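You operate a simulated robot arm through the tools that you are given. There is no shell and no other tool. Be economical: measure what you need, move in short steps, check, and stop when the job is done.

Carry out the task below with a simulated robot arm. There is one attempt and no reset: what you move stays moved.

TASK
Open the upper drawer of the brown bench, take the blue brush from the top of the brown bench and leave it in the inside of the upper bench drawer, then shut the drawer.
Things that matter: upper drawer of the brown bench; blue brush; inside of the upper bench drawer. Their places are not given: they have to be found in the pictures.

Only the result counts: the job must be done as asked and must still hold three seconds after the hand-in. Knocking over, shifting, dropping, spilling or breaking anything else fails it.

THE ROBOT
A 7-joint arm with a two-finger parallel gripper, fixed in place. Base frame: the origin is at the foot of the arm, x ahead of it, y to its left, z up. Lengths are in m, angles in degrees, forces in N, time in s.
With the tool pointing down near the work surface it reaches from about 0.24 to 0.68 m from the base axis. Its first joint turns from -66.0 to 66.0 degrees. Payload 2.4 kg.
The tool frame sits at the grasp point between the pads (the TCP): z along the fingers, y along the line on which they close. The tips reach 0.03 m beyond it. Largest opening 0.094 m; finger width 0.028, thickness 0.01; the body of the gripper, 0.05 by 0.096 m, starts 0.055 m behind the TCP.
Orientation is told as [roll, pitch, yaw] about the base's x, y, z axes, in that order, counted from this pose: with the fingers straight down and closing along the base's y, the tool's x points along the base's -x, its y along +y and its z along -z.

THE INTERFACE
- The arm moves only by the tool move_arm. Its argument "targets" is a list that holds one entry, the list of rows, each a list of 5 numbers: the shift along the tool's x, y, z in m, then the turn about the tool's z in degrees, then the finger opening in m, from 0 to 0.094. In form: [[[x, y, z, yaw, hand], ...]]. A call has 1 to 10 rows; each row is the pose to reach, as a shift and turn from the pose commanded when the call began, along the tool's axes at that moment. Rows are played at 5 a second. More than 0.05 m and 8.6 degrees between two rows, or a gripper value outside its range, and nothing of the call is played. Where a pose cannot be reached the arm comes as near as it can. A force on the tool above 40 N (or 10 N above the force at the start of the call, whichever is more), or a blocked arm, ends the call early, and 0.2 s more pass. Each finger travels about 0.153 m/s and halts on what it meets, pressing with about 38 N; the grip force reading is that of the motor and also rises with nothing between the fingers. The clock runs only during rows and for 0.2 s after the last one: add rows that repeat a pose to give the fingers time. It gives the time, the measured TCP pose, the force on the tool (base axes), the opening and the grip force at its end, in the units of the frame above (readings bear some noise), and new pictures: "pictures" is both (left out), scene, wrist or none.
- Cameras (640 x 400 px; columns grow to the right, rows downward): "scene" is fixed at [0.0327, 0.4776, 1.4304]; the picture's right is [-0.76, -0.65, 0.00], its down [-0.45, 0.53, -0.72] and it looks along [0.46, -0.55, -0.70] (base axes); focal length 343 px, centre (320, 200). "wrist" rides on the gripper at [-0.037, 0, -0.058] in the tool frame; the picture's right is [0.00, -1.00, 0.00], its down [0.97, 0.00, -0.24] and it looks along [0.24, 0.00, 0.97] (tool axes); focal length 218 px, centre (320, 200).
- locate(camera, pixels): for up to 12 pixels [column, row] of the newest picture of that camera ("zoom" is the newest enlarged one), the place [x, y, z] in the base frame of the surface seen there, good to about 0.002 m. The clock stands still meanwhile.
- zoom(camera, box): a new picture of the part [left, top, right, bottom] of that camera's present view, enlarged. The clock stands still meanwhile.
- hand_in(): hands the job in; it is judged then, once.

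Keep the steps short. Do not move on a guess: measure, check each grasp and each placing, and mend mistakes. In all there are 60 turns and 120 pictures (those below and enlarged ones count). Leave the gripper open and the arm clear of the work at the hand-in unless told otherwise, and finish with a single line.

The tools are called after "Call:" as a command line: name --argument value ..., lists and objects as JSON in quotes. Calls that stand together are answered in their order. move_arm: Moves the arm, as the interface text tells. Its arguments: {"type":"object","properties":{"targets":{"type":"array","items":{"type":"array","items":{"type":"array","items":{"type":"number"}}}},"pictures":{"type":"string","enum":["both","scene","wrist","none"]}},"required":["targets"]} The other tools are called the same way: locate (camera, pixels) gives the place of the surface under pixels of a picture; zoom (camera, box) takes an enlarged picture of a part of a camera's view; hand_in () hands the job in.

At the start:

```text
time_s: 0.0
tool_pos: [0.4403, 0.1115, 1.0521]
tool_rot: [0.0, 0.0, 0.0]
contact_force: [-0.6, 0.0, -0.2]
opening: 0.0939
finger_force: 0.0
```

scene: 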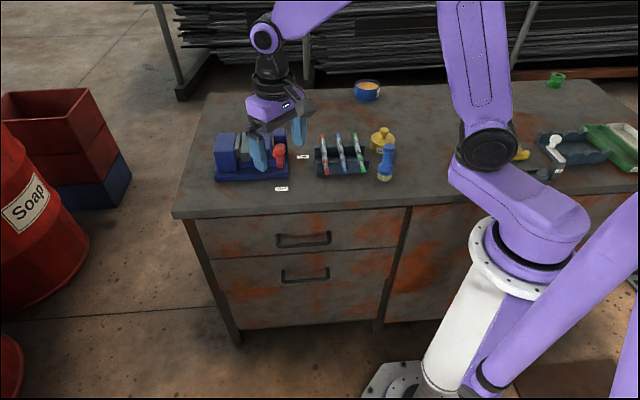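
wrist: 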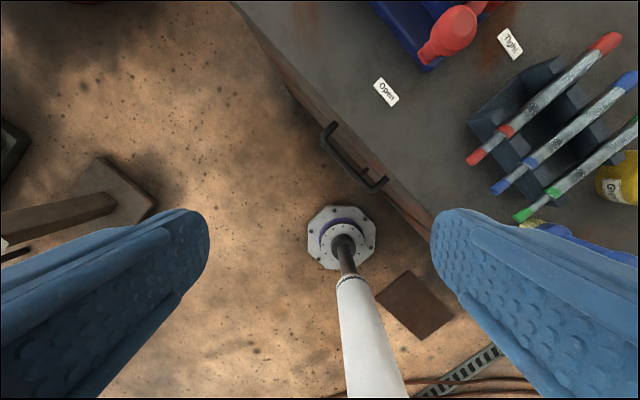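

I see the bench with two drawers and tools on top. I'll zoom in on the top and on the drawers to find the brush and the handle.

Call:
zoom --camera "scene" --box '[200, 100, 440, 250]'

Call:
zoom --camera "scene" --box '[480, 60, 640, 200]'

Call:
locate --camera "scene" --pixels '[[279, 241], [303, 239], [329, 237], [175, 212], [405, 204], [300, 225], [300, 255], [387, 150], [384, 178], [316, 147], [345, 150], [280, 246]]'

Call:
locate --camera "wrist" --pixels '[[325, 130], [350, 160], [380, 185], [290, 80], [400, 205], [330, 140], [245, 15], [430, 215]]'

```text
2.67 times, centred on (320, 175) of scene
```

zoom: 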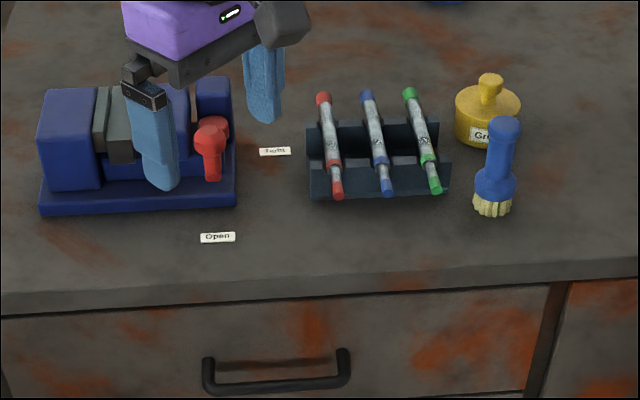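

```text
2.86 times, centred on (560, 130) of scene
```

zoom: 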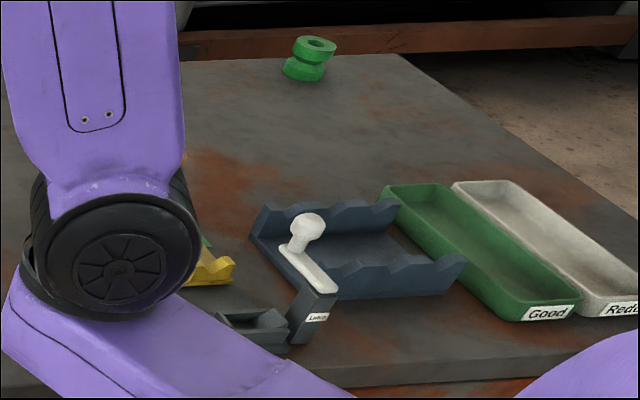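

```text
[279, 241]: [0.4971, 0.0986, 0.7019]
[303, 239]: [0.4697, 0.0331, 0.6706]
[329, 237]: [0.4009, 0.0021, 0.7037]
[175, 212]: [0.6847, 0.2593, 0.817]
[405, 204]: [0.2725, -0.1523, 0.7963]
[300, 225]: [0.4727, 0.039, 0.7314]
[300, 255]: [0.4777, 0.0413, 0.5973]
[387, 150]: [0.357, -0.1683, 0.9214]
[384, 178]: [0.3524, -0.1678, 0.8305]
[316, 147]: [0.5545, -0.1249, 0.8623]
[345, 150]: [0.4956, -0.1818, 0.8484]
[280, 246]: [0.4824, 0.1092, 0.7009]
```

```text
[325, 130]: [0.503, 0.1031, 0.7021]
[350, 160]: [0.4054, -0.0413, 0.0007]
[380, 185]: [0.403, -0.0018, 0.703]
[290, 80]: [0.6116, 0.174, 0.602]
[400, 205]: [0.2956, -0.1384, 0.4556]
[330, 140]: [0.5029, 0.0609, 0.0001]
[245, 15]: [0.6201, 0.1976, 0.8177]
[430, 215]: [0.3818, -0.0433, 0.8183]
```

The blue brush stands upright near (0.355, -0.168). The drawer handle bar runs at about 45° in the base frame, at z≈0.70. I'll measure the handle and the gap behind it in an enlarged wrist view.

Call:
zoom --camera "wrist" --box '[300, 105, 420, 205]'

Call:
zoom --camera "scene" --box '[265, 205, 345, 260]'

```text
4.00 times, centred on (360, 155) of wrist
```

zoom: 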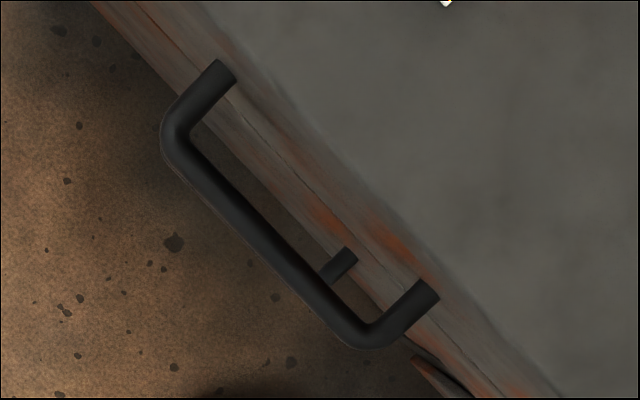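

```text
7.27 times, centred on (305, 232) of scene
```

zoom: 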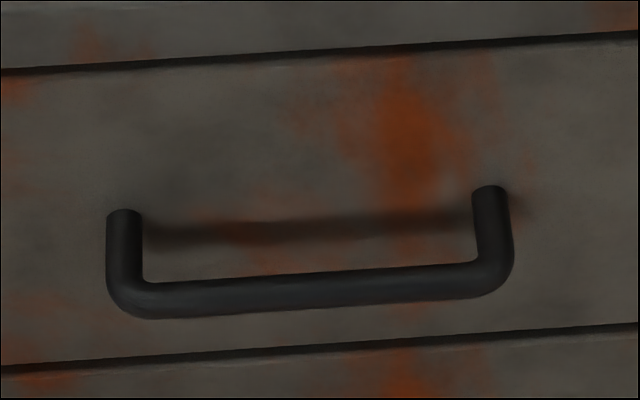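

The handle has a clear gap behind it. Next I'll locate points on the bar, its end posts and the drawer front in this enlarged view.

Call:
locate --camera "zoom" --pixels '[[160, 304], [310, 296], [460, 283], [310, 285], [310, 306], [125, 215], [490, 192], [310, 150], [310, 50], [310, 20], [310, 260], [310, 345]]'

Call:
locate --camera "wrist" --pixels '[[346, 155], [353, 163], [365, 177], [357, 150], [361, 147], [356, 155], [338, 135], [353, 124]]'

```text
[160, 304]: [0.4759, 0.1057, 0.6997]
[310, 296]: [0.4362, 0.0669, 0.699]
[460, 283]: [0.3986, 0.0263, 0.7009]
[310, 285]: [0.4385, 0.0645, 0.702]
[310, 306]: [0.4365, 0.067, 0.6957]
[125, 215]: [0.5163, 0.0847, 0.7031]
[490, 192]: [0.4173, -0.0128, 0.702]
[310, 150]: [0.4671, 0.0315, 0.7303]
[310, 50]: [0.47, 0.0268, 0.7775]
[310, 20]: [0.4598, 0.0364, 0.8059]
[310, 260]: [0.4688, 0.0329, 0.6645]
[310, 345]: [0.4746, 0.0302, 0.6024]
```

```text
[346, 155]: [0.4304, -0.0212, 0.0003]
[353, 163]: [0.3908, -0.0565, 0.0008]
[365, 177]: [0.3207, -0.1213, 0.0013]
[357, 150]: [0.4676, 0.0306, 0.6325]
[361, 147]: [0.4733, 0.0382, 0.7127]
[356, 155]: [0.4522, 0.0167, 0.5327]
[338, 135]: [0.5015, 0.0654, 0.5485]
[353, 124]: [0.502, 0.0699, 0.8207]
```

The bar lies on the line n=(y−x)/√2≈−0.263, the drawer front at −0.308 and the bench edge at −0.30. With the hand fully open, one finger fits behind the bar. First I'll turn the hand 45° so it closes along the drawer normal and move it over the hooking spot, staying high.

Call:
move_arm --targets '[[[0.004, -0.004, 0, -7.5, 0.094], [0.008, -0.008, 0, -15, 0.094], [0.012, -0.012, 0, -22.5, 0.094], [0.016, -0.017, 0, -30, 0.094], [0.02, -0.021, 0, -37.5, 0.094], [0.0233, -0.0254, 0, -45, 0.094], [0.0233, -0.0254, 0, -45, 0.094]]]'

```text
time_s: 1.6
tool_pos: [0.4172, 0.0875, 1.0516]
tool_rot: [0.0, 0.0, 45.1]
contact_force: [-0.2, -0.1, -0.2]
opening: 0.0938
finger_force: 0.1
```

scene: 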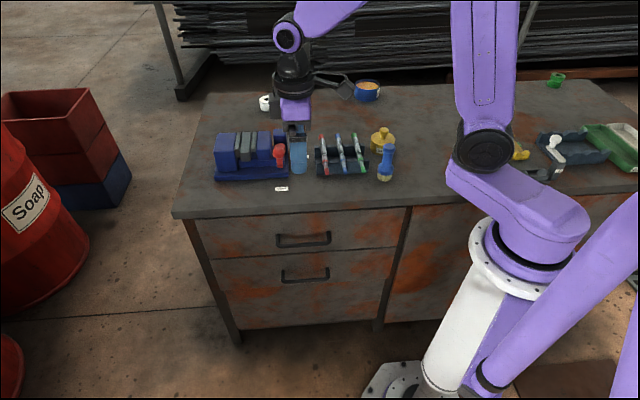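
wrist: 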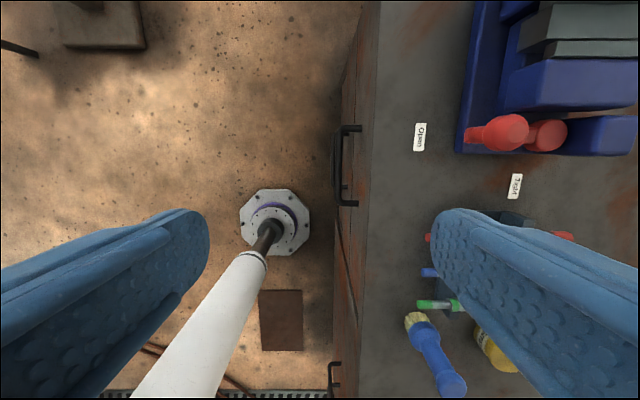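

The hand is aligned: the bench edge is vertical in the wrist view and the right finger should drop between the edge and the bar. I'll lower part way, to z≈0.83.

Call:
move_arm --targets '[[[0, 0, 0.045, 0, 0.094], [0, 0, 0.09, 0, 0.094], [0, 0, 0.135, 0, 0.094], [0, 0, 0.18, 0, 0.094], [0, 0, 0.22, 0, 0.094], [0, 0, 0.22, 0, 0.094]]]'

```text
time_s: 3.0
tool_pos: [0.4156, 0.089, 0.8322]
tool_rot: [0.1, -0.1, 44.9]
contact_force: [1.2, 0.1, 0.7]
opening: 0.094
finger_force: 0.1
```

scene: 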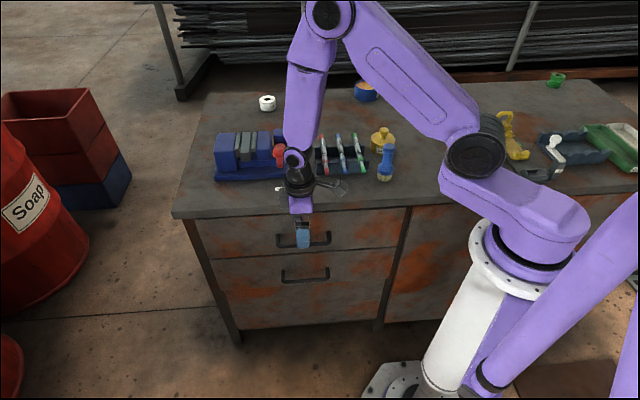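
wrist: 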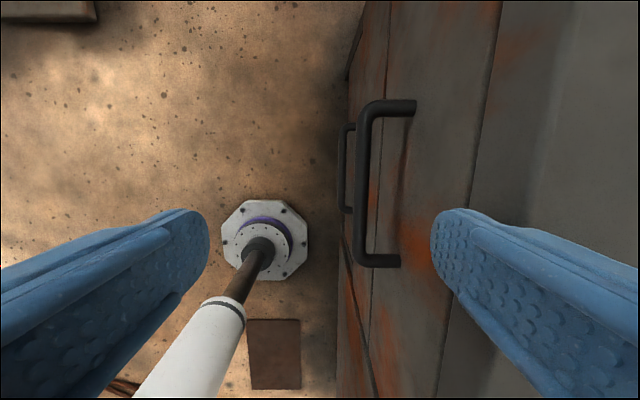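

Clear so far, with n≈−0.231, so the finger's inner face is at −0.278, behind the bar. I'll lower another 0.12 in small steps.

Call:
move_arm --targets '[[[0, -0.002, 0.03, 0, 0.094], [0, -0.002, 0.06, 0, 0.094], [0, -0.002, 0.09, 0, 0.094], [0, -0.002, 0.12, 0, 0.094], [0, -0.002, 0.12, 0, 0.094]]]'

```text
time_s: 4.2
tool_pos: [0.4183, 0.086, 0.7098]
tool_rot: [-0.1, 0.0, 45.0]
contact_force: [0.0, -0.3, -0.8]
opening: 0.0942
finger_force: 0.1
```

scene: 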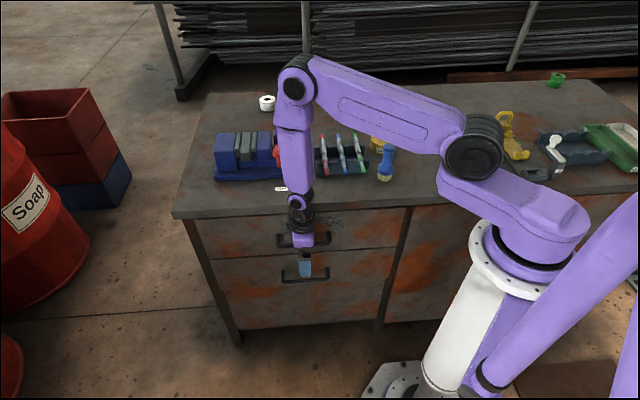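
wrist: 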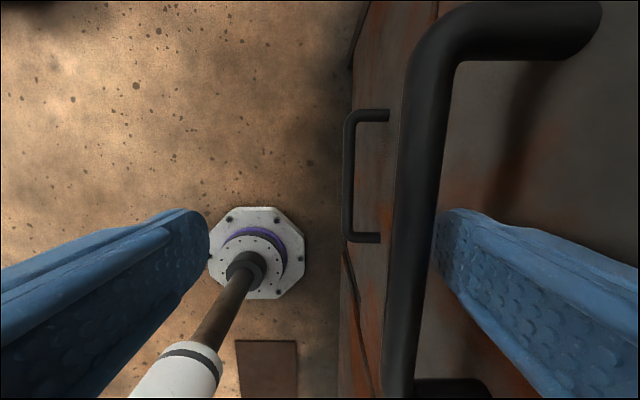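

The right finger is behind the bar with no contact force. I'll pull outward along tool +y, starting with 0.06.

Call:
move_arm --targets '[[[0, 0.015, 0, 0, 0.094], [0, 0.03, 0, 0, 0.094], [0, 0.045, 0, 0, 0.094], [0, 0.06, 0, 0, 0.094], [0, 0.06, 0, 0, 0.094]]]' --pictures "both"

```text
time_s: 5.4
tool_pos: [0.3748, 0.1278, 0.713]
tool_rot: [-0.1, -0.1, 45.0]
contact_force: [0.0, 0.6, -0.1]
opening: 0.0939
finger_force: 0.1
```

scene: 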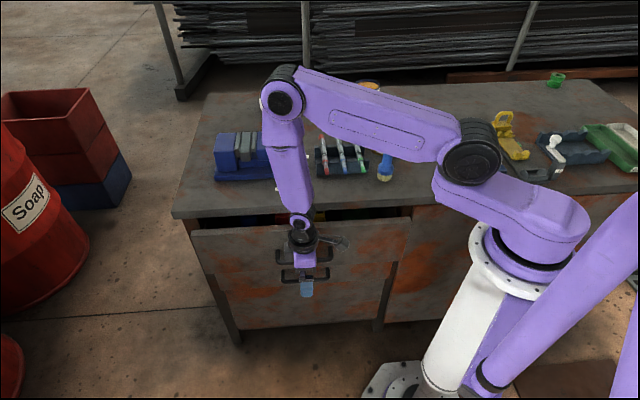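
wrist: 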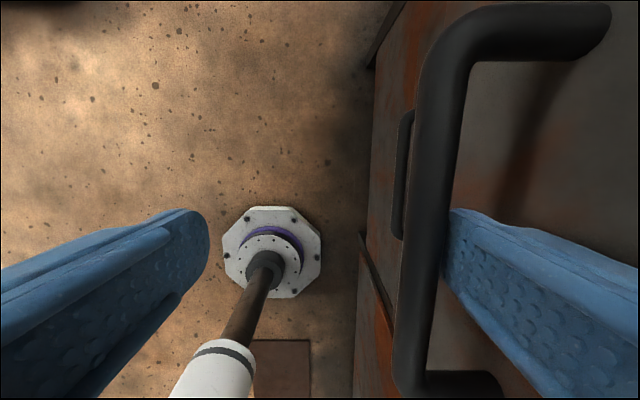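

The drawer is opening easily (about 0.05 m so far), and there are already things inside it. I'll pull another 0.10.

Call:
move_arm --targets '[[[0, 0.015, 0, 0, 0.094], [0, 0.03, 0, 0, 0.094], [0, 0.045, 0, 0, 0.094], [0, 0.06, 0, 0, 0.094], [0, 0.075, 0, 0, 0.094], [0, 0.09, 0, 0, 0.094], [0, 0.1, 0, 0, 0.094], [0, 0.1, 0, 0, 0.094]]]'

```text
time_s: 7.2
tool_pos: [0.3032, 0.1977, 0.7126]
tool_rot: [0.1, 0.0, 45.1]
contact_force: [0.2, 0.1, -0.2]
opening: 0.0938
finger_force: 0.1
```

scene: 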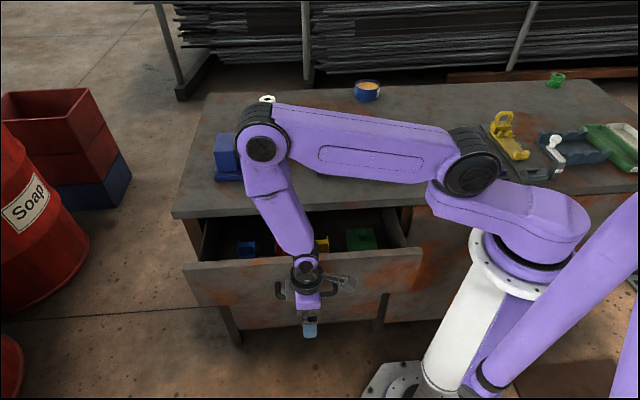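
wrist: 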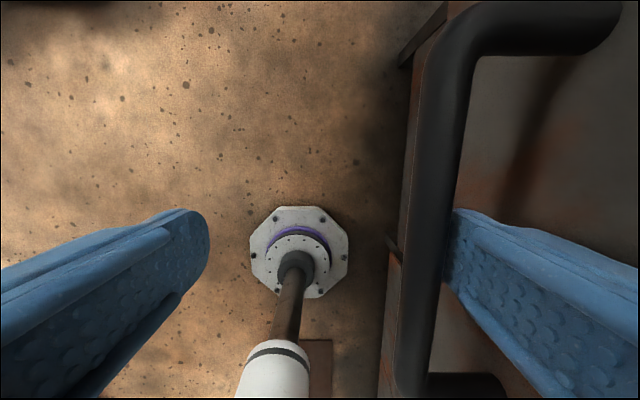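

The drawer is open about 0.15 m. I'll ease the finger off the bar, rise, and look inside.

Call:
move_arm --targets '[[[0, -0.008, 0, 0, 0.094], [0, -0.008, -0.04, 0, 0.094], [0, -0.008, -0.085, 0, 0.094], [0, -0.008, -0.13, 0, 0.094], [0, -0.008, -0.175, 0, 0.094], [0, -0.008, -0.22, 0, 0.094], [0, -0.008, -0.265, 0, 0.094], [0, -0.008, -0.31, 0, 0.094], [0, -0.008, -0.34, 0, 0.094], [0, -0.008, -0.34, 0, 0.094]]]'

```text
time_s: 9.4
tool_pos: [0.3102, 0.1925, 1.0508]
tool_rot: [0.1, 0.0, 44.9]
contact_force: [-0.4, 0.2, -0.6]
opening: 0.0939
finger_force: 0.1
```

scene: 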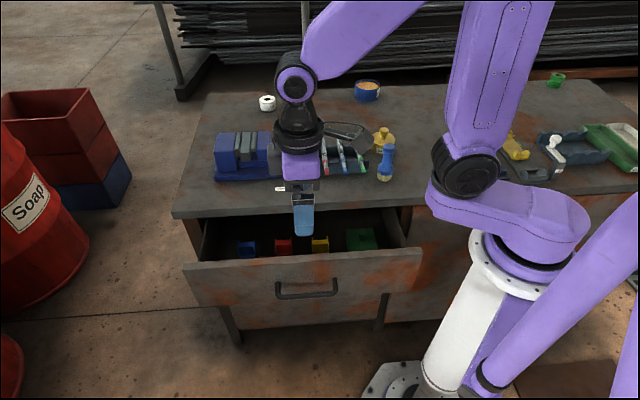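
wrist: 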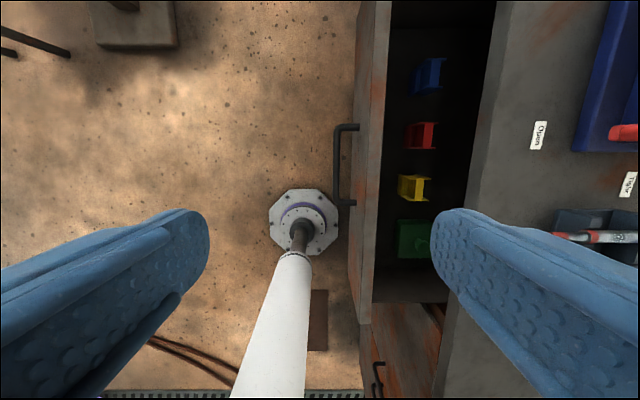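

I can see small bins (blue, red, yellow, green) in the drawer. I'll zoom in and measure the interior and the free floor.

Call:
zoom --camera "scene" --box '[180, 195, 430, 305]'

Call:
zoom --camera "wrist" --box '[330, 0, 510, 310]'

Call:
locate --camera "wrist" --pixels '[[382, 100], [400, 40], [450, 135], [445, 190], [400, 282], [450, 50], [385, 200], [420, 135], [412, 240], [392, 160], [340, 165], [480, 150]]'

Call:
locate --camera "scene" --pixels '[[265, 252], [247, 240], [283, 240], [320, 240], [360, 230], [360, 245], [345, 245], [225, 250], [225, 225], [388, 240], [335, 215], [310, 258]]'

```text
2.56 times, centred on (305, 250) of scene
```

zoom: 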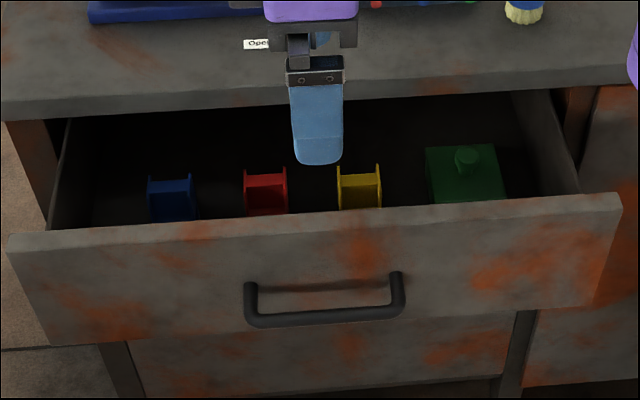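

```text
1.29 times, centred on (420, 155) of wrist
```

zoom: 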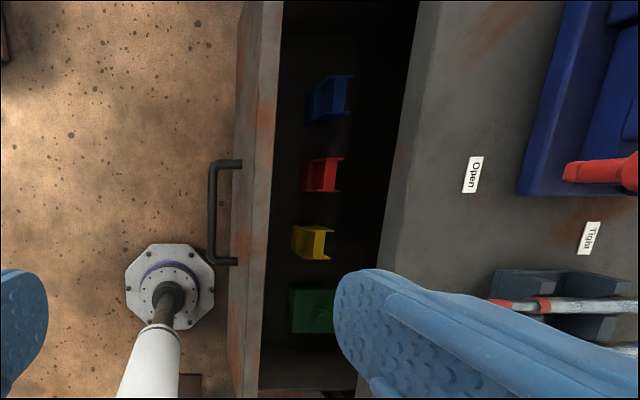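

```text
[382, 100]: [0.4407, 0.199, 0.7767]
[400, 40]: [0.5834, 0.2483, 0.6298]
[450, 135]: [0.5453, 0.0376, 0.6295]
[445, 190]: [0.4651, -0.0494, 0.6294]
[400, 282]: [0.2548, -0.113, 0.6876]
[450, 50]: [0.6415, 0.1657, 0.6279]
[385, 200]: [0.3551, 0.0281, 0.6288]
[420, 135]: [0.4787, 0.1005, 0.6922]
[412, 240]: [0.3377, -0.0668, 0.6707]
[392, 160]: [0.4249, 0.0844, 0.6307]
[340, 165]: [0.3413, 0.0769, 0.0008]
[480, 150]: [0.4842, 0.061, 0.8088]
```

```text
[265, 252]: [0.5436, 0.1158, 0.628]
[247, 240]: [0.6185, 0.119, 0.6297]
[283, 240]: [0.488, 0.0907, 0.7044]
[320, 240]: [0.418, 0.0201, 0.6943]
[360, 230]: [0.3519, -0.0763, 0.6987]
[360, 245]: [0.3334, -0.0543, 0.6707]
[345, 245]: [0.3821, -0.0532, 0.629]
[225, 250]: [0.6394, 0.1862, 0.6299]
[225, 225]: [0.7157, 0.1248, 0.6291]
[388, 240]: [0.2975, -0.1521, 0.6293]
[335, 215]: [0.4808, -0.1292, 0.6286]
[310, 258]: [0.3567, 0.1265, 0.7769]
```

The drawer floor is at z≈0.629 and the front's top edge at 0.777. The bins seem to leave free floor near the front. I'll move above the drawer for a straight-down view.

Call:
move_arm --targets '[[[0, -0.045, 0, 0, 0.094], [0, -0.09, 0, 0, 0.094], [0, -0.135, 0, 0, 0.094], [0, -0.135, 0, 0, 0.094]]]' --pictures "wrist"

```text
time_s: 10.4
tool_pos: [0.4049, 0.0962, 1.0504]
tool_rot: [0.0, 0.0, 44.9]
contact_force: [-0.2, 0.5, -0.6]
opening: 0.0942
finger_force: 0.1
```

wrist: 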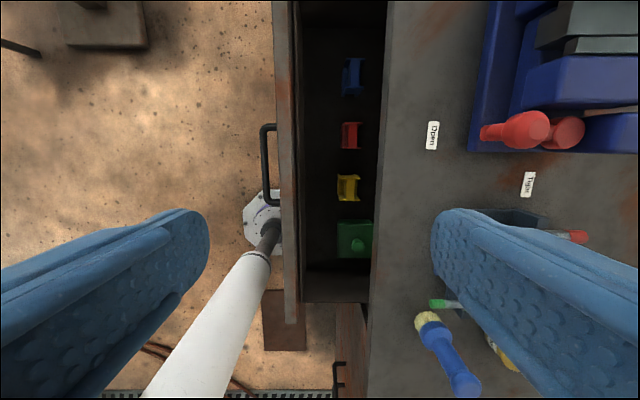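

Call:
locate --camera "wrist" --pixels '[[310, 160], [325, 160], [335, 160], [303, 160], [344, 135], [360, 135], [340, 188], [360, 188], [342, 240], [351, 150], [347, 172], [354, 160]]'

Call:
zoom --camera "wrist" --box '[270, 30, 470, 310]'

Call:
locate --camera "scene" --pixels '[[387, 146], [388, 150], [386, 160], [385, 165], [384, 170], [384, 177], [384, 180], [378, 170], [393, 170]]'

Call:
locate --camera "wrist" --pixels '[[418, 318], [432, 312], [428, 330], [433, 335], [443, 350], [465, 385], [465, 378], [475, 385]]'

```text
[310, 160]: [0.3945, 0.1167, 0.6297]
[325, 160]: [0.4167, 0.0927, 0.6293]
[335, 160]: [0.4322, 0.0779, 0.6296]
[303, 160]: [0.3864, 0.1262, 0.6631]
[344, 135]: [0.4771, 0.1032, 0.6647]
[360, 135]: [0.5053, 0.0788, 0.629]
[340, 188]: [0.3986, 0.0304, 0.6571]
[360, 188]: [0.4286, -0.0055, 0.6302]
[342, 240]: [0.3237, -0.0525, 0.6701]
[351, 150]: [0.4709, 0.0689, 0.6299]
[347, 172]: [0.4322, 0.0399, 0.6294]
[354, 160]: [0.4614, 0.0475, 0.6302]
```

```text
1.43 times, centred on (370, 170) of wrist
```

zoom: 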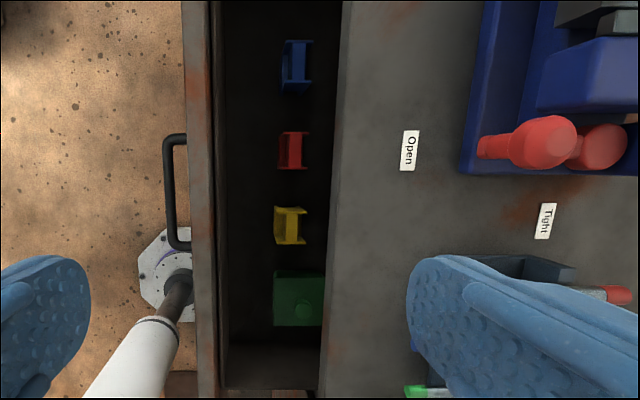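

```text
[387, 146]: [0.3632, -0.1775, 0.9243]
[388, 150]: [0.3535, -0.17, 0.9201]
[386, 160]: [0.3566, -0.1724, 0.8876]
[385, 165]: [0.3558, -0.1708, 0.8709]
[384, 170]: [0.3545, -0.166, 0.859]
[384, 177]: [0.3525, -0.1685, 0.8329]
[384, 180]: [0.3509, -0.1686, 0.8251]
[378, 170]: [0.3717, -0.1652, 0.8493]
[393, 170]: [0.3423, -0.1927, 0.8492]
```

```text
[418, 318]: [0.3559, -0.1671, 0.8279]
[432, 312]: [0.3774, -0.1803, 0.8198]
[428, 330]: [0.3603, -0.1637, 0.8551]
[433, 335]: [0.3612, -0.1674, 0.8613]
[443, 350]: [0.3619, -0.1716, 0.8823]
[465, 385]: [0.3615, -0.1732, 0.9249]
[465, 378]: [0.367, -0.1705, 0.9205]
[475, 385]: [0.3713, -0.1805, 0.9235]
```

The free floor in the drawer runs from n=−0.19 to −0.258, with a gap between the red and yellow bins at t≈0.36. The brush axis is near (0.362, −0.179) and its top at z≈0.925. Next I'll measure its neighbours, the bottle and the marker rack.

Call:
zoom --camera "scene" --box '[340, 115, 420, 190]'

Call:
locate --camera "scene" --pixels '[[382, 130], [374, 140], [376, 148], [378, 150], [394, 141], [363, 170], [355, 140], [369, 171], [368, 150], [361, 162]]'

```text
5.33 times, centred on (380, 152) of scene
```

zoom: 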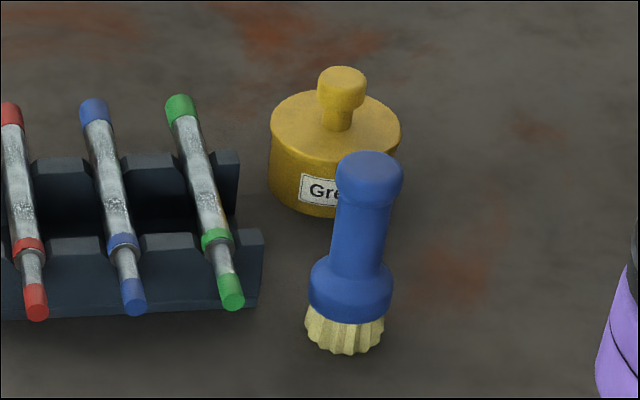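

```text
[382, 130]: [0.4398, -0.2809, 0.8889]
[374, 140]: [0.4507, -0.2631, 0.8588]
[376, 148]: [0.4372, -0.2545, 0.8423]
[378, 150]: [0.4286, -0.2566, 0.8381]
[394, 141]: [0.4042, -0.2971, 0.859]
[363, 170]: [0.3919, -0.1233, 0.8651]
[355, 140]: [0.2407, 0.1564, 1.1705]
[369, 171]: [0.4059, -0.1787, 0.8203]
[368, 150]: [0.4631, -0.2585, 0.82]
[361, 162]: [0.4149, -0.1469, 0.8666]
```

The neighbours are clear: the bottle is about 0.10 deeper and the marker tip is 0.06 to the side. I'll keep the same yaw and move above the brush at z≈1.05 with the hand opened to 0.07.

Call:
move_arm --targets '[[[0.032, -0.0235, 0, 0, 0.08], [0.064, -0.047, 0, 0, 0.07], [0.096, -0.07, 0, 0, 0.07], [0.128, -0.0935, 0, 0, 0.07], [0.16, -0.117, 0, 0, 0.07], [0.193, -0.14, 0, 0, 0.07], [0.225, -0.164, 0, 0, 0.07], [0.225, -0.164, 0, 0, 0.07]]]'

```text
time_s: 12.2
tool_pos: [0.3603, -0.1767, 1.0541]
tool_rot: [0.0, 0.0, 45.0]
contact_force: [-0.2, -0.5, -0.9]
opening: 0.07
finger_force: 0.1
```

scene: 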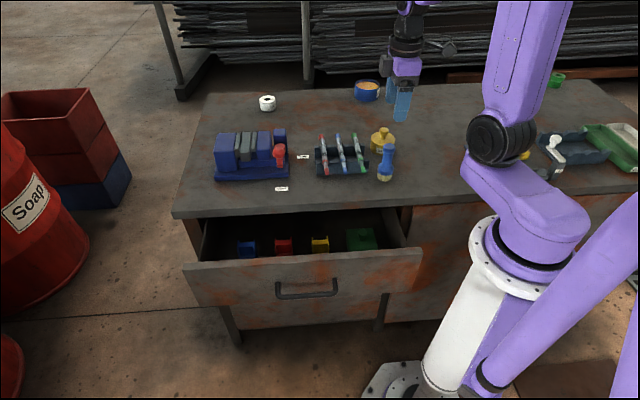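
wrist: 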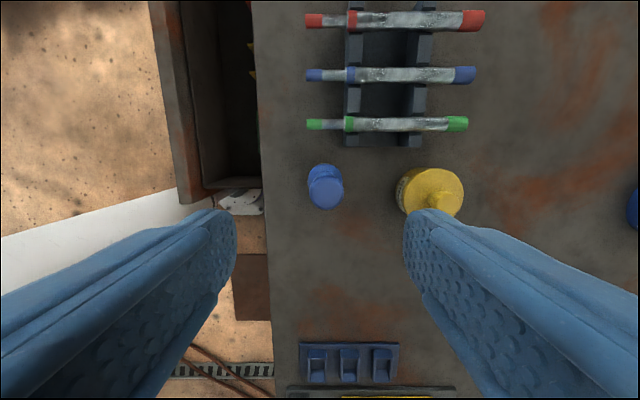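

The brush is under the hand. I'll measure its top centre from this close view.

Call:
zoom --camera "wrist" --box '[280, 140, 380, 230]'

Call:
locate --camera "wrist" --pixels '[[326, 192], [314, 192], [338, 192], [326, 182], [326, 203], [320, 192], [332, 192]]'

```text
4.44 times, centred on (330, 185) of wrist
```

zoom: 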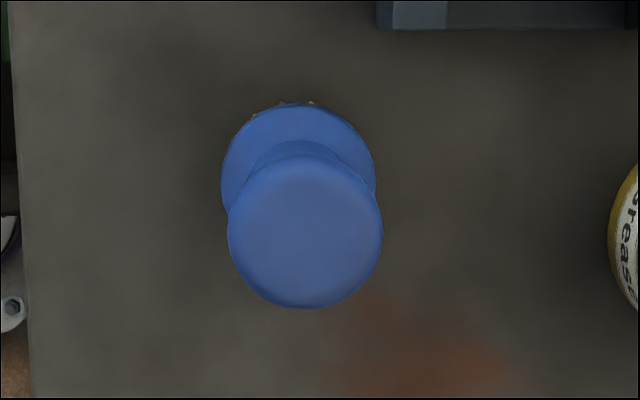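

```text
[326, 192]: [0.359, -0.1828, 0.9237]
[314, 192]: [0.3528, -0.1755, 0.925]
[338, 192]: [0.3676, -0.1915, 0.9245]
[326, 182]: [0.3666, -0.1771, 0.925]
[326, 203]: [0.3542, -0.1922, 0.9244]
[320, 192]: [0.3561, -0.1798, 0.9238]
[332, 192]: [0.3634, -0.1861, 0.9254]
```

The knob centre is at (0.3595, −0.183), about 0.031 wide, with its top at 0.925. I'll shift slightly and lower to z≈0.905.

Call:
move_arm --targets '[[[0.005, -0.004, 0.03, 0, 0.07], [0.005, -0.004, 0.065, 0, 0.07], [0.005, -0.004, 0.1, 0, 0.07], [0.005, -0.004, 0.125, 0, 0.07], [0.005, -0.004, 0.147, 0, 0.07], [0.005, -0.004, 0.147, 0, 0.07]]]'

```text
time_s: 13.6
tool_pos: [0.3626, -0.182, 0.9048]
tool_rot: [0.0, -0.1, 45.0]
contact_force: [-0.1, -0.1, -0.6]
opening: 0.0699
finger_force: 0.1
```

scene: 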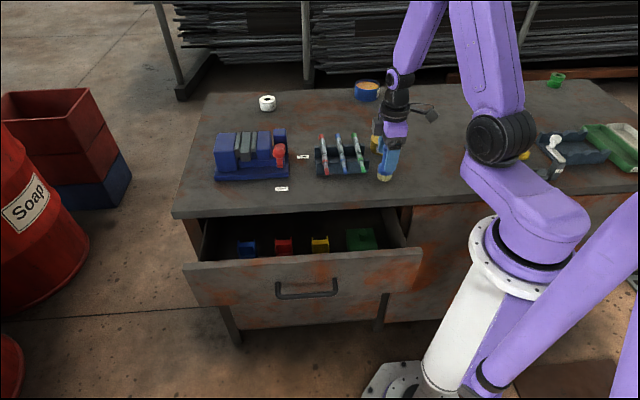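
wrist: 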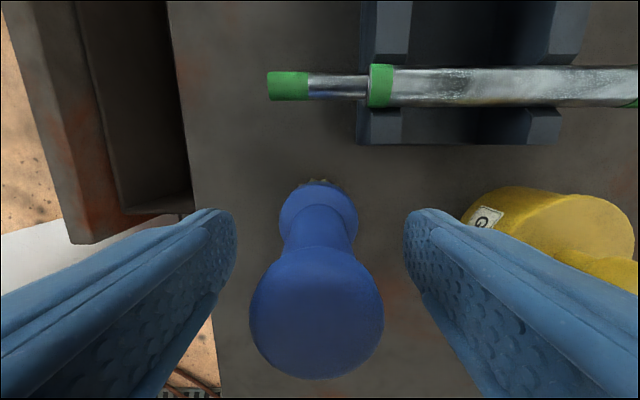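

The knob is centred between the pads. I'll nudge 2 mm and close.

Call:
move_arm --targets '[[[-0.002, 0, 0, 0, 0.07], [-0.002, 0, 0, 0, 0.045], [-0.002, 0, 0, 0, 0.03], [-0.002, 0, 0, 0, 0.01], [-0.002, 0, 0, 0, 0.01]]]' --pictures "wrist"

```text
time_s: 14.8
tool_pos: [0.3642, -0.1817, 0.9054]
tool_rot: [0.0, 0.0, 45.0]
contact_force: [0.4, 0.7, 0.9]
opening: 0.026
finger_force: 38.1
```

wrist: 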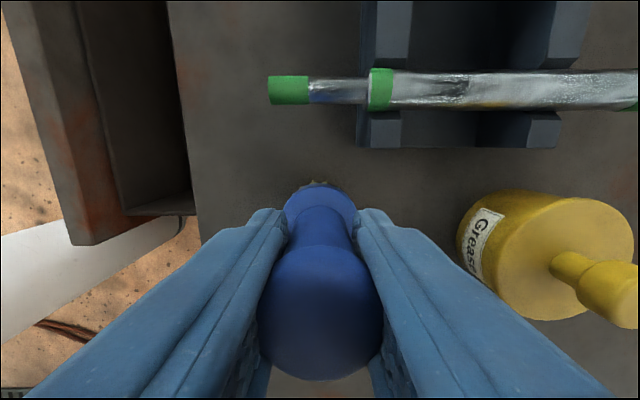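

The pads stopped at 0.026 with 38 N, so they are gripping the brush. I'll lift 0.12 straight up and check.

Call:
move_arm --targets '[[[0, 0, -0.03, 0, 0.01], [0, 0, -0.06, 0, 0.01], [0, 0, -0.1, 0, 0.01], [0, 0, -0.14, 0, 0.01], [0, 0, -0.14, 0, 0.01]]]'

```text
time_s: 16.0
tool_pos: [0.363, -0.1803, 1.0452]
tool_rot: [0.0, 0.1, 45.0]
contact_force: [-0.3, -0.2, -1.2]
opening: 0.0262
finger_force: 37.8
```

scene: 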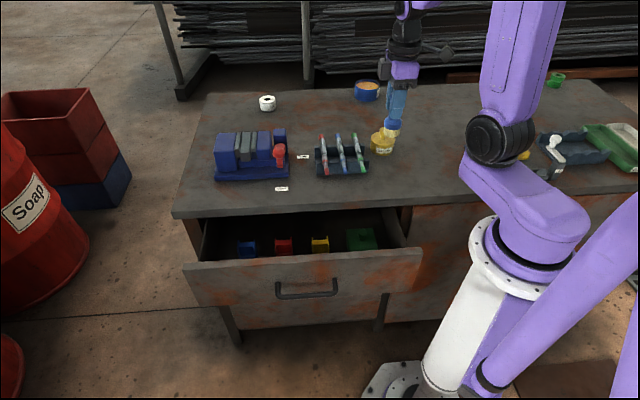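
wrist: 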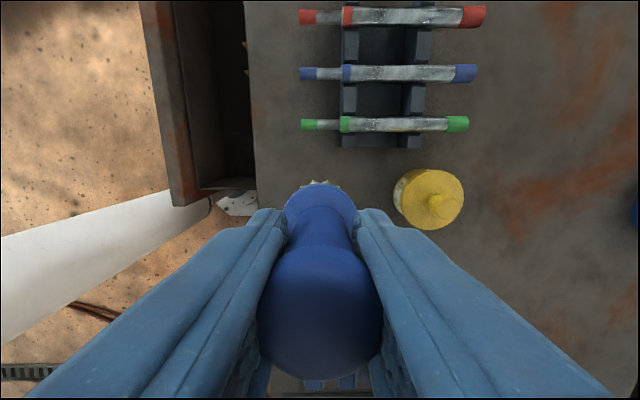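

The brush is held upright with its bottom at about z 0.96, well above the markers. I'll carry it over the free spot in the drawer at t=0.358, n=−0.238.

Call:
move_arm --targets '[[[-0.03, 0.02, 0, 0, 0.01], [-0.063, 0.041, 0, 0, 0.01], [-0.096, 0.062, 0, 0, 0.01], [-0.129, 0.083, 0, 0, 0.01], [-0.162, 0.104, 0, 0, 0.01], [-0.196, 0.125, 0, 0, 0.01], [-0.229, 0.146, 0, 0, 0.01], [-0.229, 0.146, 0, 0, 0.01]]]'

```text
time_s: 17.8
tool_pos: [0.4214, 0.0833, 1.0422]
tool_rot: [0.1, -0.1, 45.0]
contact_force: [-0.1, 0.9, -0.5]
opening: 0.0262
finger_force: 38.2
```

scene: 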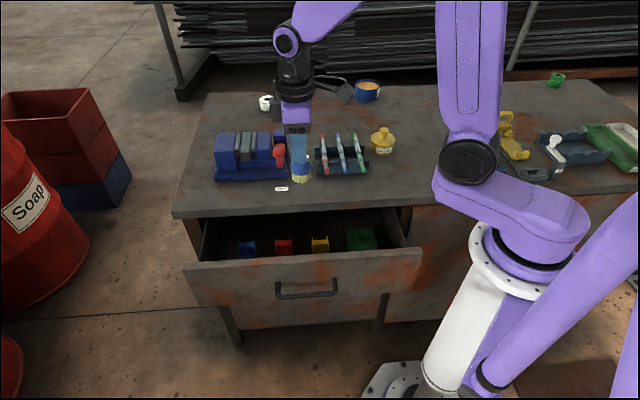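
wrist: 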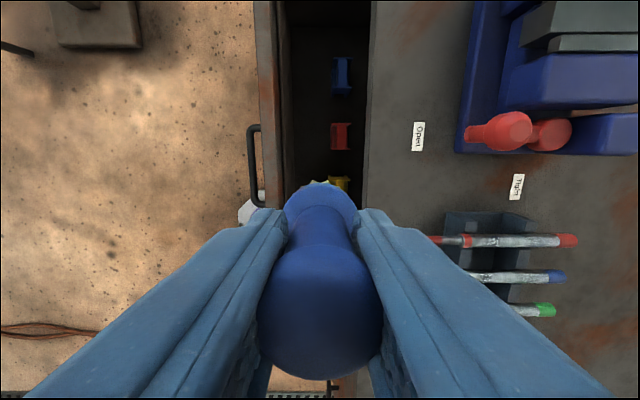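

Position is t=0.357, n=−0.239. I'll lower to z≈0.80 and look again.

Call:
move_arm --targets '[[[0, 0, 0.045, 0, 0.01], [0, 0, 0.09, 0, 0.01], [0, 0, 0.135, 0, 0.01], [0, 0, 0.18, 0, 0.01], [0, 0, 0.21, 0, 0.01], [0, 0, 0.24, 0, 0.01], [0, 0, 0.24, 0, 0.01]]]'

```text
time_s: 19.4
tool_pos: [0.4241, 0.0842, 0.8024]
tool_rot: [0.0, 0.0, 45.0]
contact_force: [-0.4, 0.0, -0.3]
opening: 0.0262
finger_force: 37.9
```

scene: 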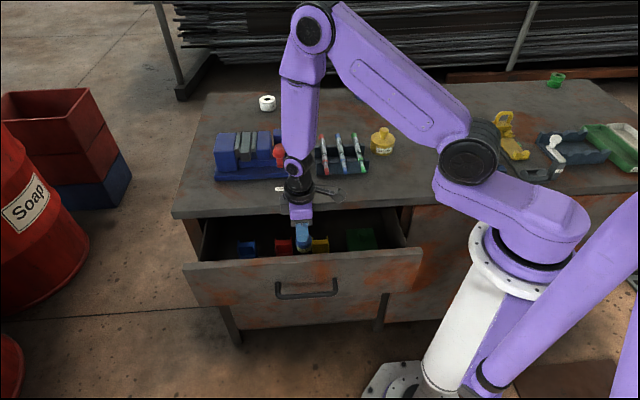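
wrist: 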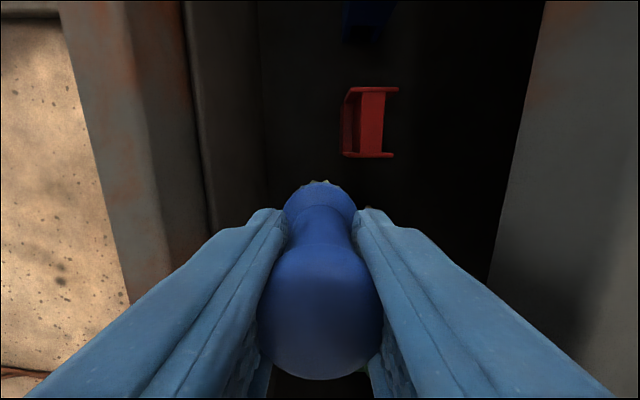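

The brush is between the bins with clearance to the drawer front and the bench edge. I'll lower to z≈0.716, just touching the floor.

Call:
move_arm --targets '[[[0, 0, 0.03, 0, 0.01], [0, 0, 0.06, 0, 0.01], [0, 0, 0.075, 0, 0.01], [0, 0, 0.082, 0, 0.01], [0, 0, 0.087, 0, 0.01], [0, 0, 0.087, 0, 0.01]]]'

```text
time_s: 20.8
tool_pos: [0.4217, 0.0828, 0.7188]
tool_rot: [0.0, 0.1, 45.0]
contact_force: [0.2, -0.3, -1.4]
opening: 0.026
finger_force: 38.3
```

scene: 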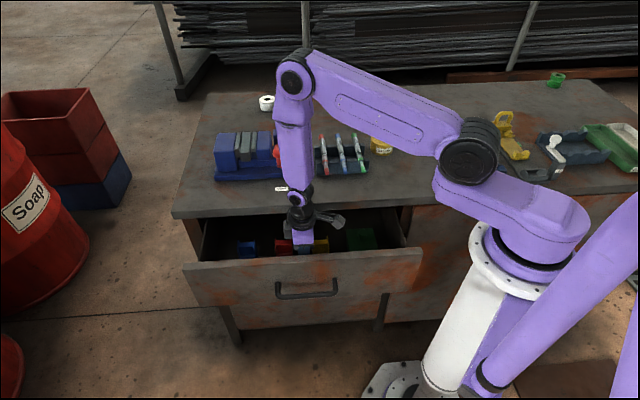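
wrist: 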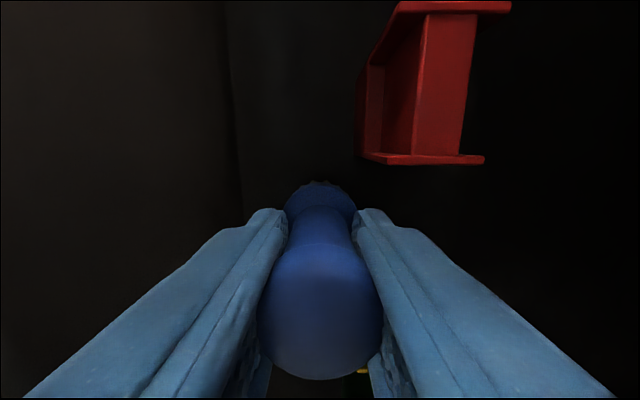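

I read z 0.719 with no floor contact yet. I'll creep down a few mm, watching the force.

Call:
move_arm --targets '[[[0, 0, 0.0015, 0, 0.01], [0, 0, 0.003, 0, 0.01], [0, 0, 0.003, 0, 0.01]]]' --pictures "none"

```text
time_s: 21.6
tool_pos: [0.422, 0.0836, 0.716]
tool_rot: [0.0, 0.1, 45.0]
contact_force: [-0.2, 0.1, -1.5]
opening: 0.026
finger_force: 37.9
```

Call:
move_arm --targets '[[[0, 0, 0.001, 0, 0.01], [0, 0, 0.002, 0, 0.01], [0, 0, 0.002, 0, 0.01]]]' --pictures "none"

```text
time_s: 22.4
tool_pos: [0.4221, 0.0833, 0.7129]
tool_rot: [0.0, 0.0, 44.9]
contact_force: [0.4, 0.0, -0.5]
opening: 0.0258
finger_force: 38.0
```

Call:
move_arm --targets '[[[0, 0, 0.001, 0, 0.01], [0, 0, 0.002, 0, 0.01], [0, 0, 0.002, 0, 0.01]]]' --pictures "none"

```text
time_s: 23.0
tool_pos: [0.4233, 0.0835, 0.7134]
tool_rot: [0.0, -0.1, 45.1]
contact_force: [-3.0, -0.5, 10.8]
opening: 0.026
finger_force: 38.0
stopped in row 3: the force on the tool passed its limit (the readings are from after the stop); the commanded pose is now the measured one
```

The brush is touching the floor (about 11 N). I'll open gently to 0.05.

Call:
move_arm --targets '[[[0, 0, -0.001, 0, 0.026], [0, 0, -0.001, 0, 0.032], [0, 0, -0.001, 0, 0.04], [0, 0, -0.001, 0, 0.05], [0, 0, -0.001, 0, 0.05]]]'

```text
time_s: 24.2
tool_pos: [0.4224, 0.0826, 0.7143]
tool_rot: [0.0, 0.0, 45.0]
contact_force: [-0.2, 0.2, 0.6]
opening: 0.05
finger_force: 0.1
```

scene: 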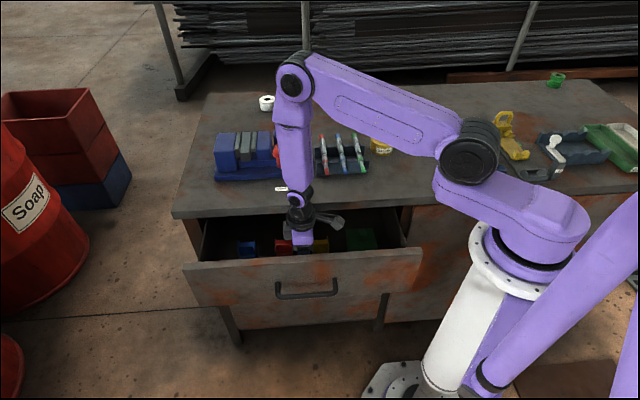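
wrist: 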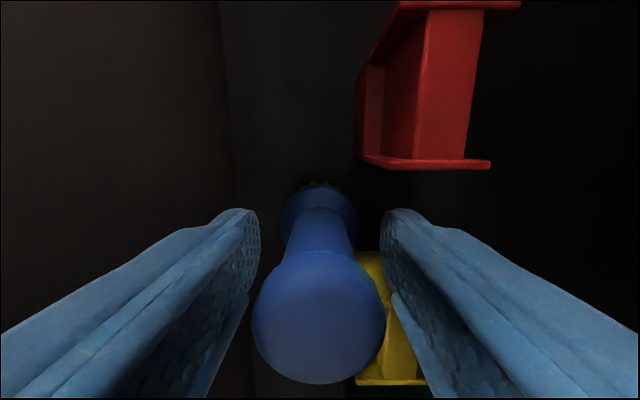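

The brush is released and standing upright. I'll rise straight up 0.25 with the opening unchanged.

Call:
move_arm --targets '[[[0, 0, -0.02, 0, 0.05], [0, 0, -0.05, 0, 0.05], [0, 0, -0.085, 0, 0.05], [0, 0, -0.125, 0, 0.05], [0, 0, -0.165, 0, 0.05], [0, 0, -0.205, 0, 0.05], [0, 0, -0.25, 0, 0.05], [0, 0, -0.295, 0, 0.05], [0, 0, -0.33, 0, 0.05], [0, 0, -0.33, 0, 0.05]]]'

```text
time_s: 26.4
tool_pos: [0.4226, 0.0806, 1.0459]
tool_rot: [0.0, 0.0, 45.1]
contact_force: [0.0, -0.6, -0.5]
opening: 0.0501
finger_force: 0.0
```

scene: 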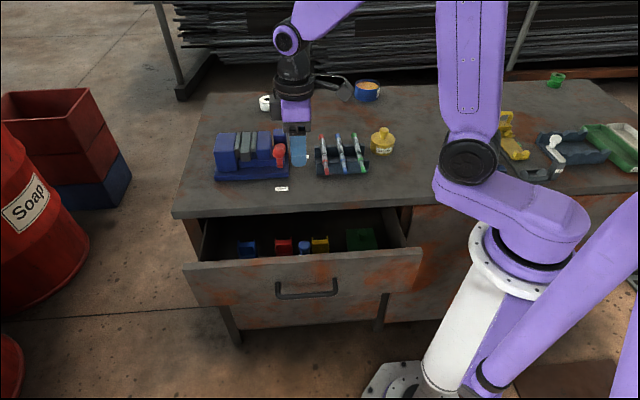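
wrist: 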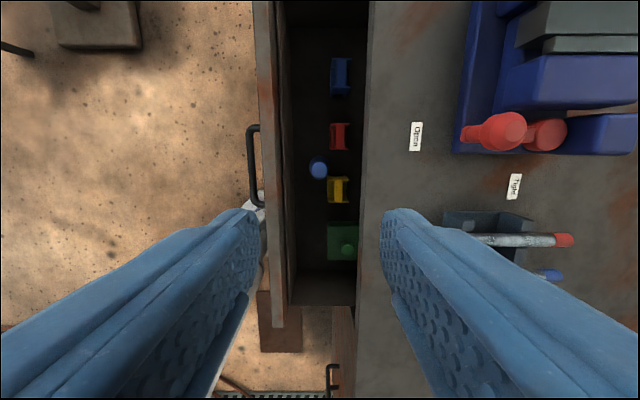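

The brush stands in the drawer and its top is below the front's rim. I'll locate it and the handle bar now, so I can push the bar with a finger's outer face.

Call:
zoom --camera "scene" --box '[220, 205, 400, 305]'

Call:
locate --camera "scene" --pixels '[[290, 296], [306, 295], [325, 293], [306, 275], [304, 243], [304, 248], [283, 250], [320, 250]]'

```text
3.56 times, centred on (310, 255) of scene
```

zoom: 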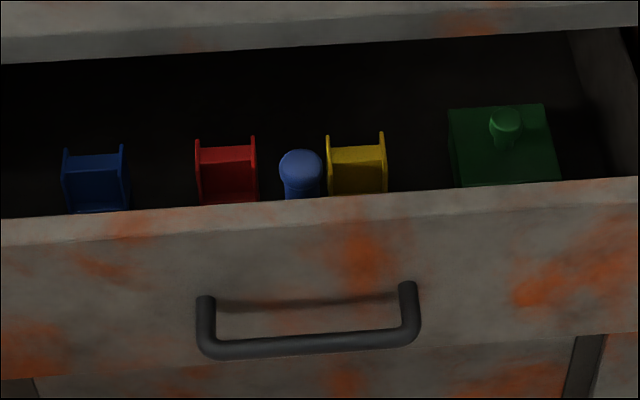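

```text
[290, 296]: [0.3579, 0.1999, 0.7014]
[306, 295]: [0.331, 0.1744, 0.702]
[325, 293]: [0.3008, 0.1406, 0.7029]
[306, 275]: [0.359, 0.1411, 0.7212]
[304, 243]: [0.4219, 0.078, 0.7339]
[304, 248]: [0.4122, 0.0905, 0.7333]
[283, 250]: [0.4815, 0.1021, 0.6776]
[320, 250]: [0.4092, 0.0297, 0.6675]
```

The bar face is at n≈−0.111, so the drawer is open 0.15. I'll move out in front of it, staying high, with the hand opened to 0.094.

Call:
move_arm --targets '[[[0, 0.043, 0, 0, 0.06], [0, 0.086, 0, 0, 0.08], [0, 0.129, 0, 0, 0.094], [0, 0.172, 0, 0, 0.094], [0, 0.212, 0, 0, 0.094], [0, 0.212, 0.045, 0, 0.094], [0, 0.212, 0.09, 0, 0.094], [0, 0.212, 0.135, 0, 0.094], [0, 0.212, 0.18, 0, 0.094], [0, 0.212, 0.18, 0, 0.094]]]'

```text
time_s: 28.6
tool_pos: [0.2737, 0.2341, 0.8677]
tool_rot: [0.0, -0.1, 45.1]
contact_force: [-0.2, -0.5, -0.5]
opening: 0.094
finger_force: 0.1
```

scene: 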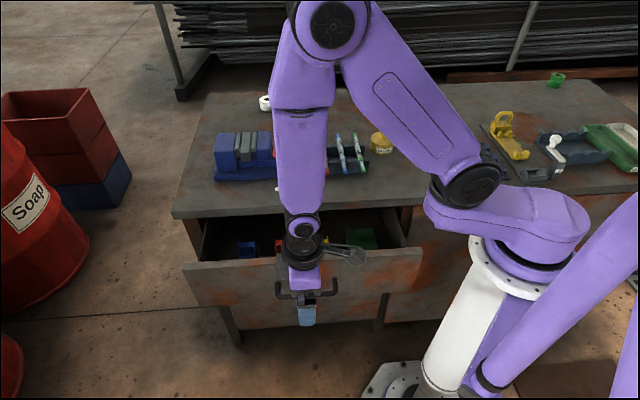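
wrist: 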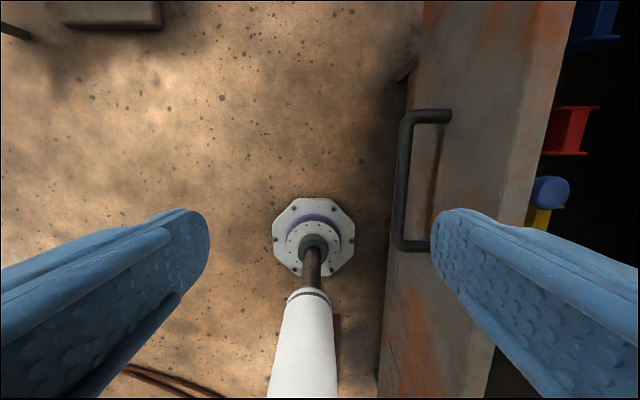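

n=−0.028, so the finger's outer face is at about −0.085, 2 cm clear of the bar. I'll lower to z≈0.706.

Call:
move_arm --targets '[[[0, 0, 0.04, 0, 0.094], [0, 0, 0.08, 0, 0.094], [0, 0, 0.12, 0, 0.094], [0, 0, 0.162, 0, 0.094], [0, 0, 0.162, 0, 0.094]]]'

```text
time_s: 29.8
tool_pos: [0.2699, 0.2311, 0.7054]
tool_rot: [0.0, 0.0, 45.0]
contact_force: [-0.2, 0.5, 0.6]
opening: 0.094
finger_force: 0.1
```

scene: 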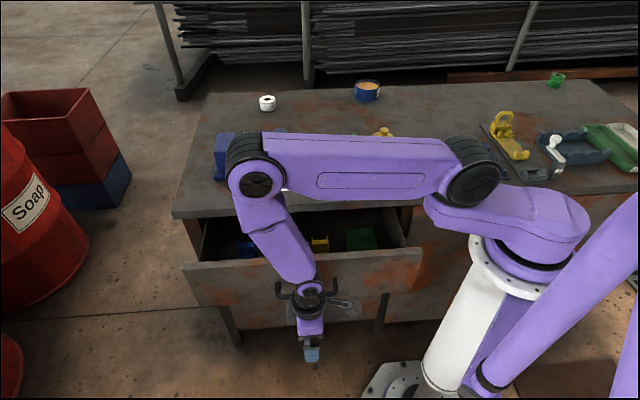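
wrist: 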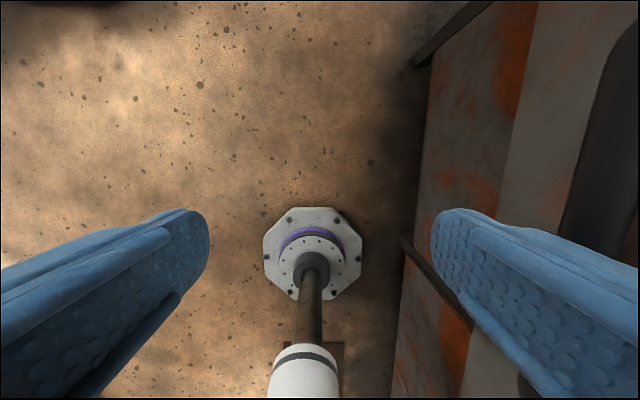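

The bar is just beyond the right finger. I'll push in slowly, about 8 mm per row, so the brush stays standing.

Call:
move_arm --targets '[[[0, -0.008, 0, 0, 0.094], [0, -0.015, 0, 0, 0.094], [0, -0.02, 0, 0, 0.094], [0, -0.024, 0, 0, 0.094], [0, -0.028, 0, 0, 0.094], [0, -0.033, 0, 0, 0.094], [0, -0.039, 0, 0, 0.094], [0, -0.046, 0, 0, 0.094], [0, -0.053, 0, 0, 0.094], [0, -0.06, 0, 0, 0.094]]]'

```text
time_s: 32.0
tool_pos: [0.3172, 0.1895, 0.7016]
tool_rot: [0.0, 0.0, 44.9]
contact_force: [-0.1, 1.0, -0.1]
opening: 0.0938
finger_force: 0.0
```

scene: 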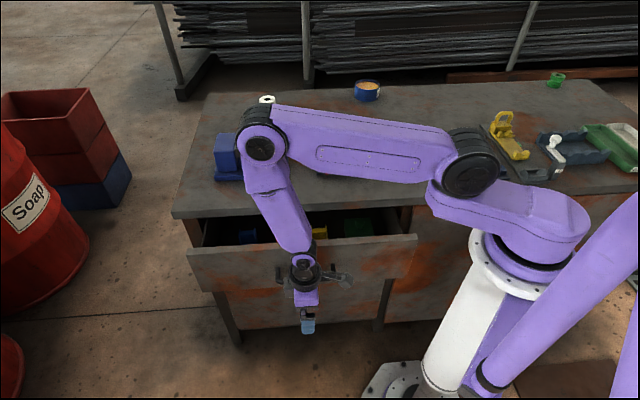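
wrist: 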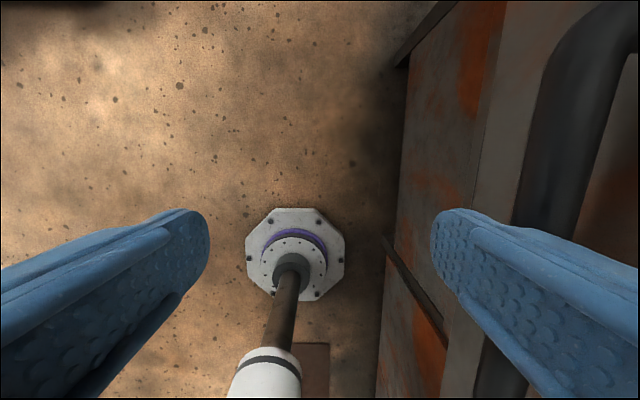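

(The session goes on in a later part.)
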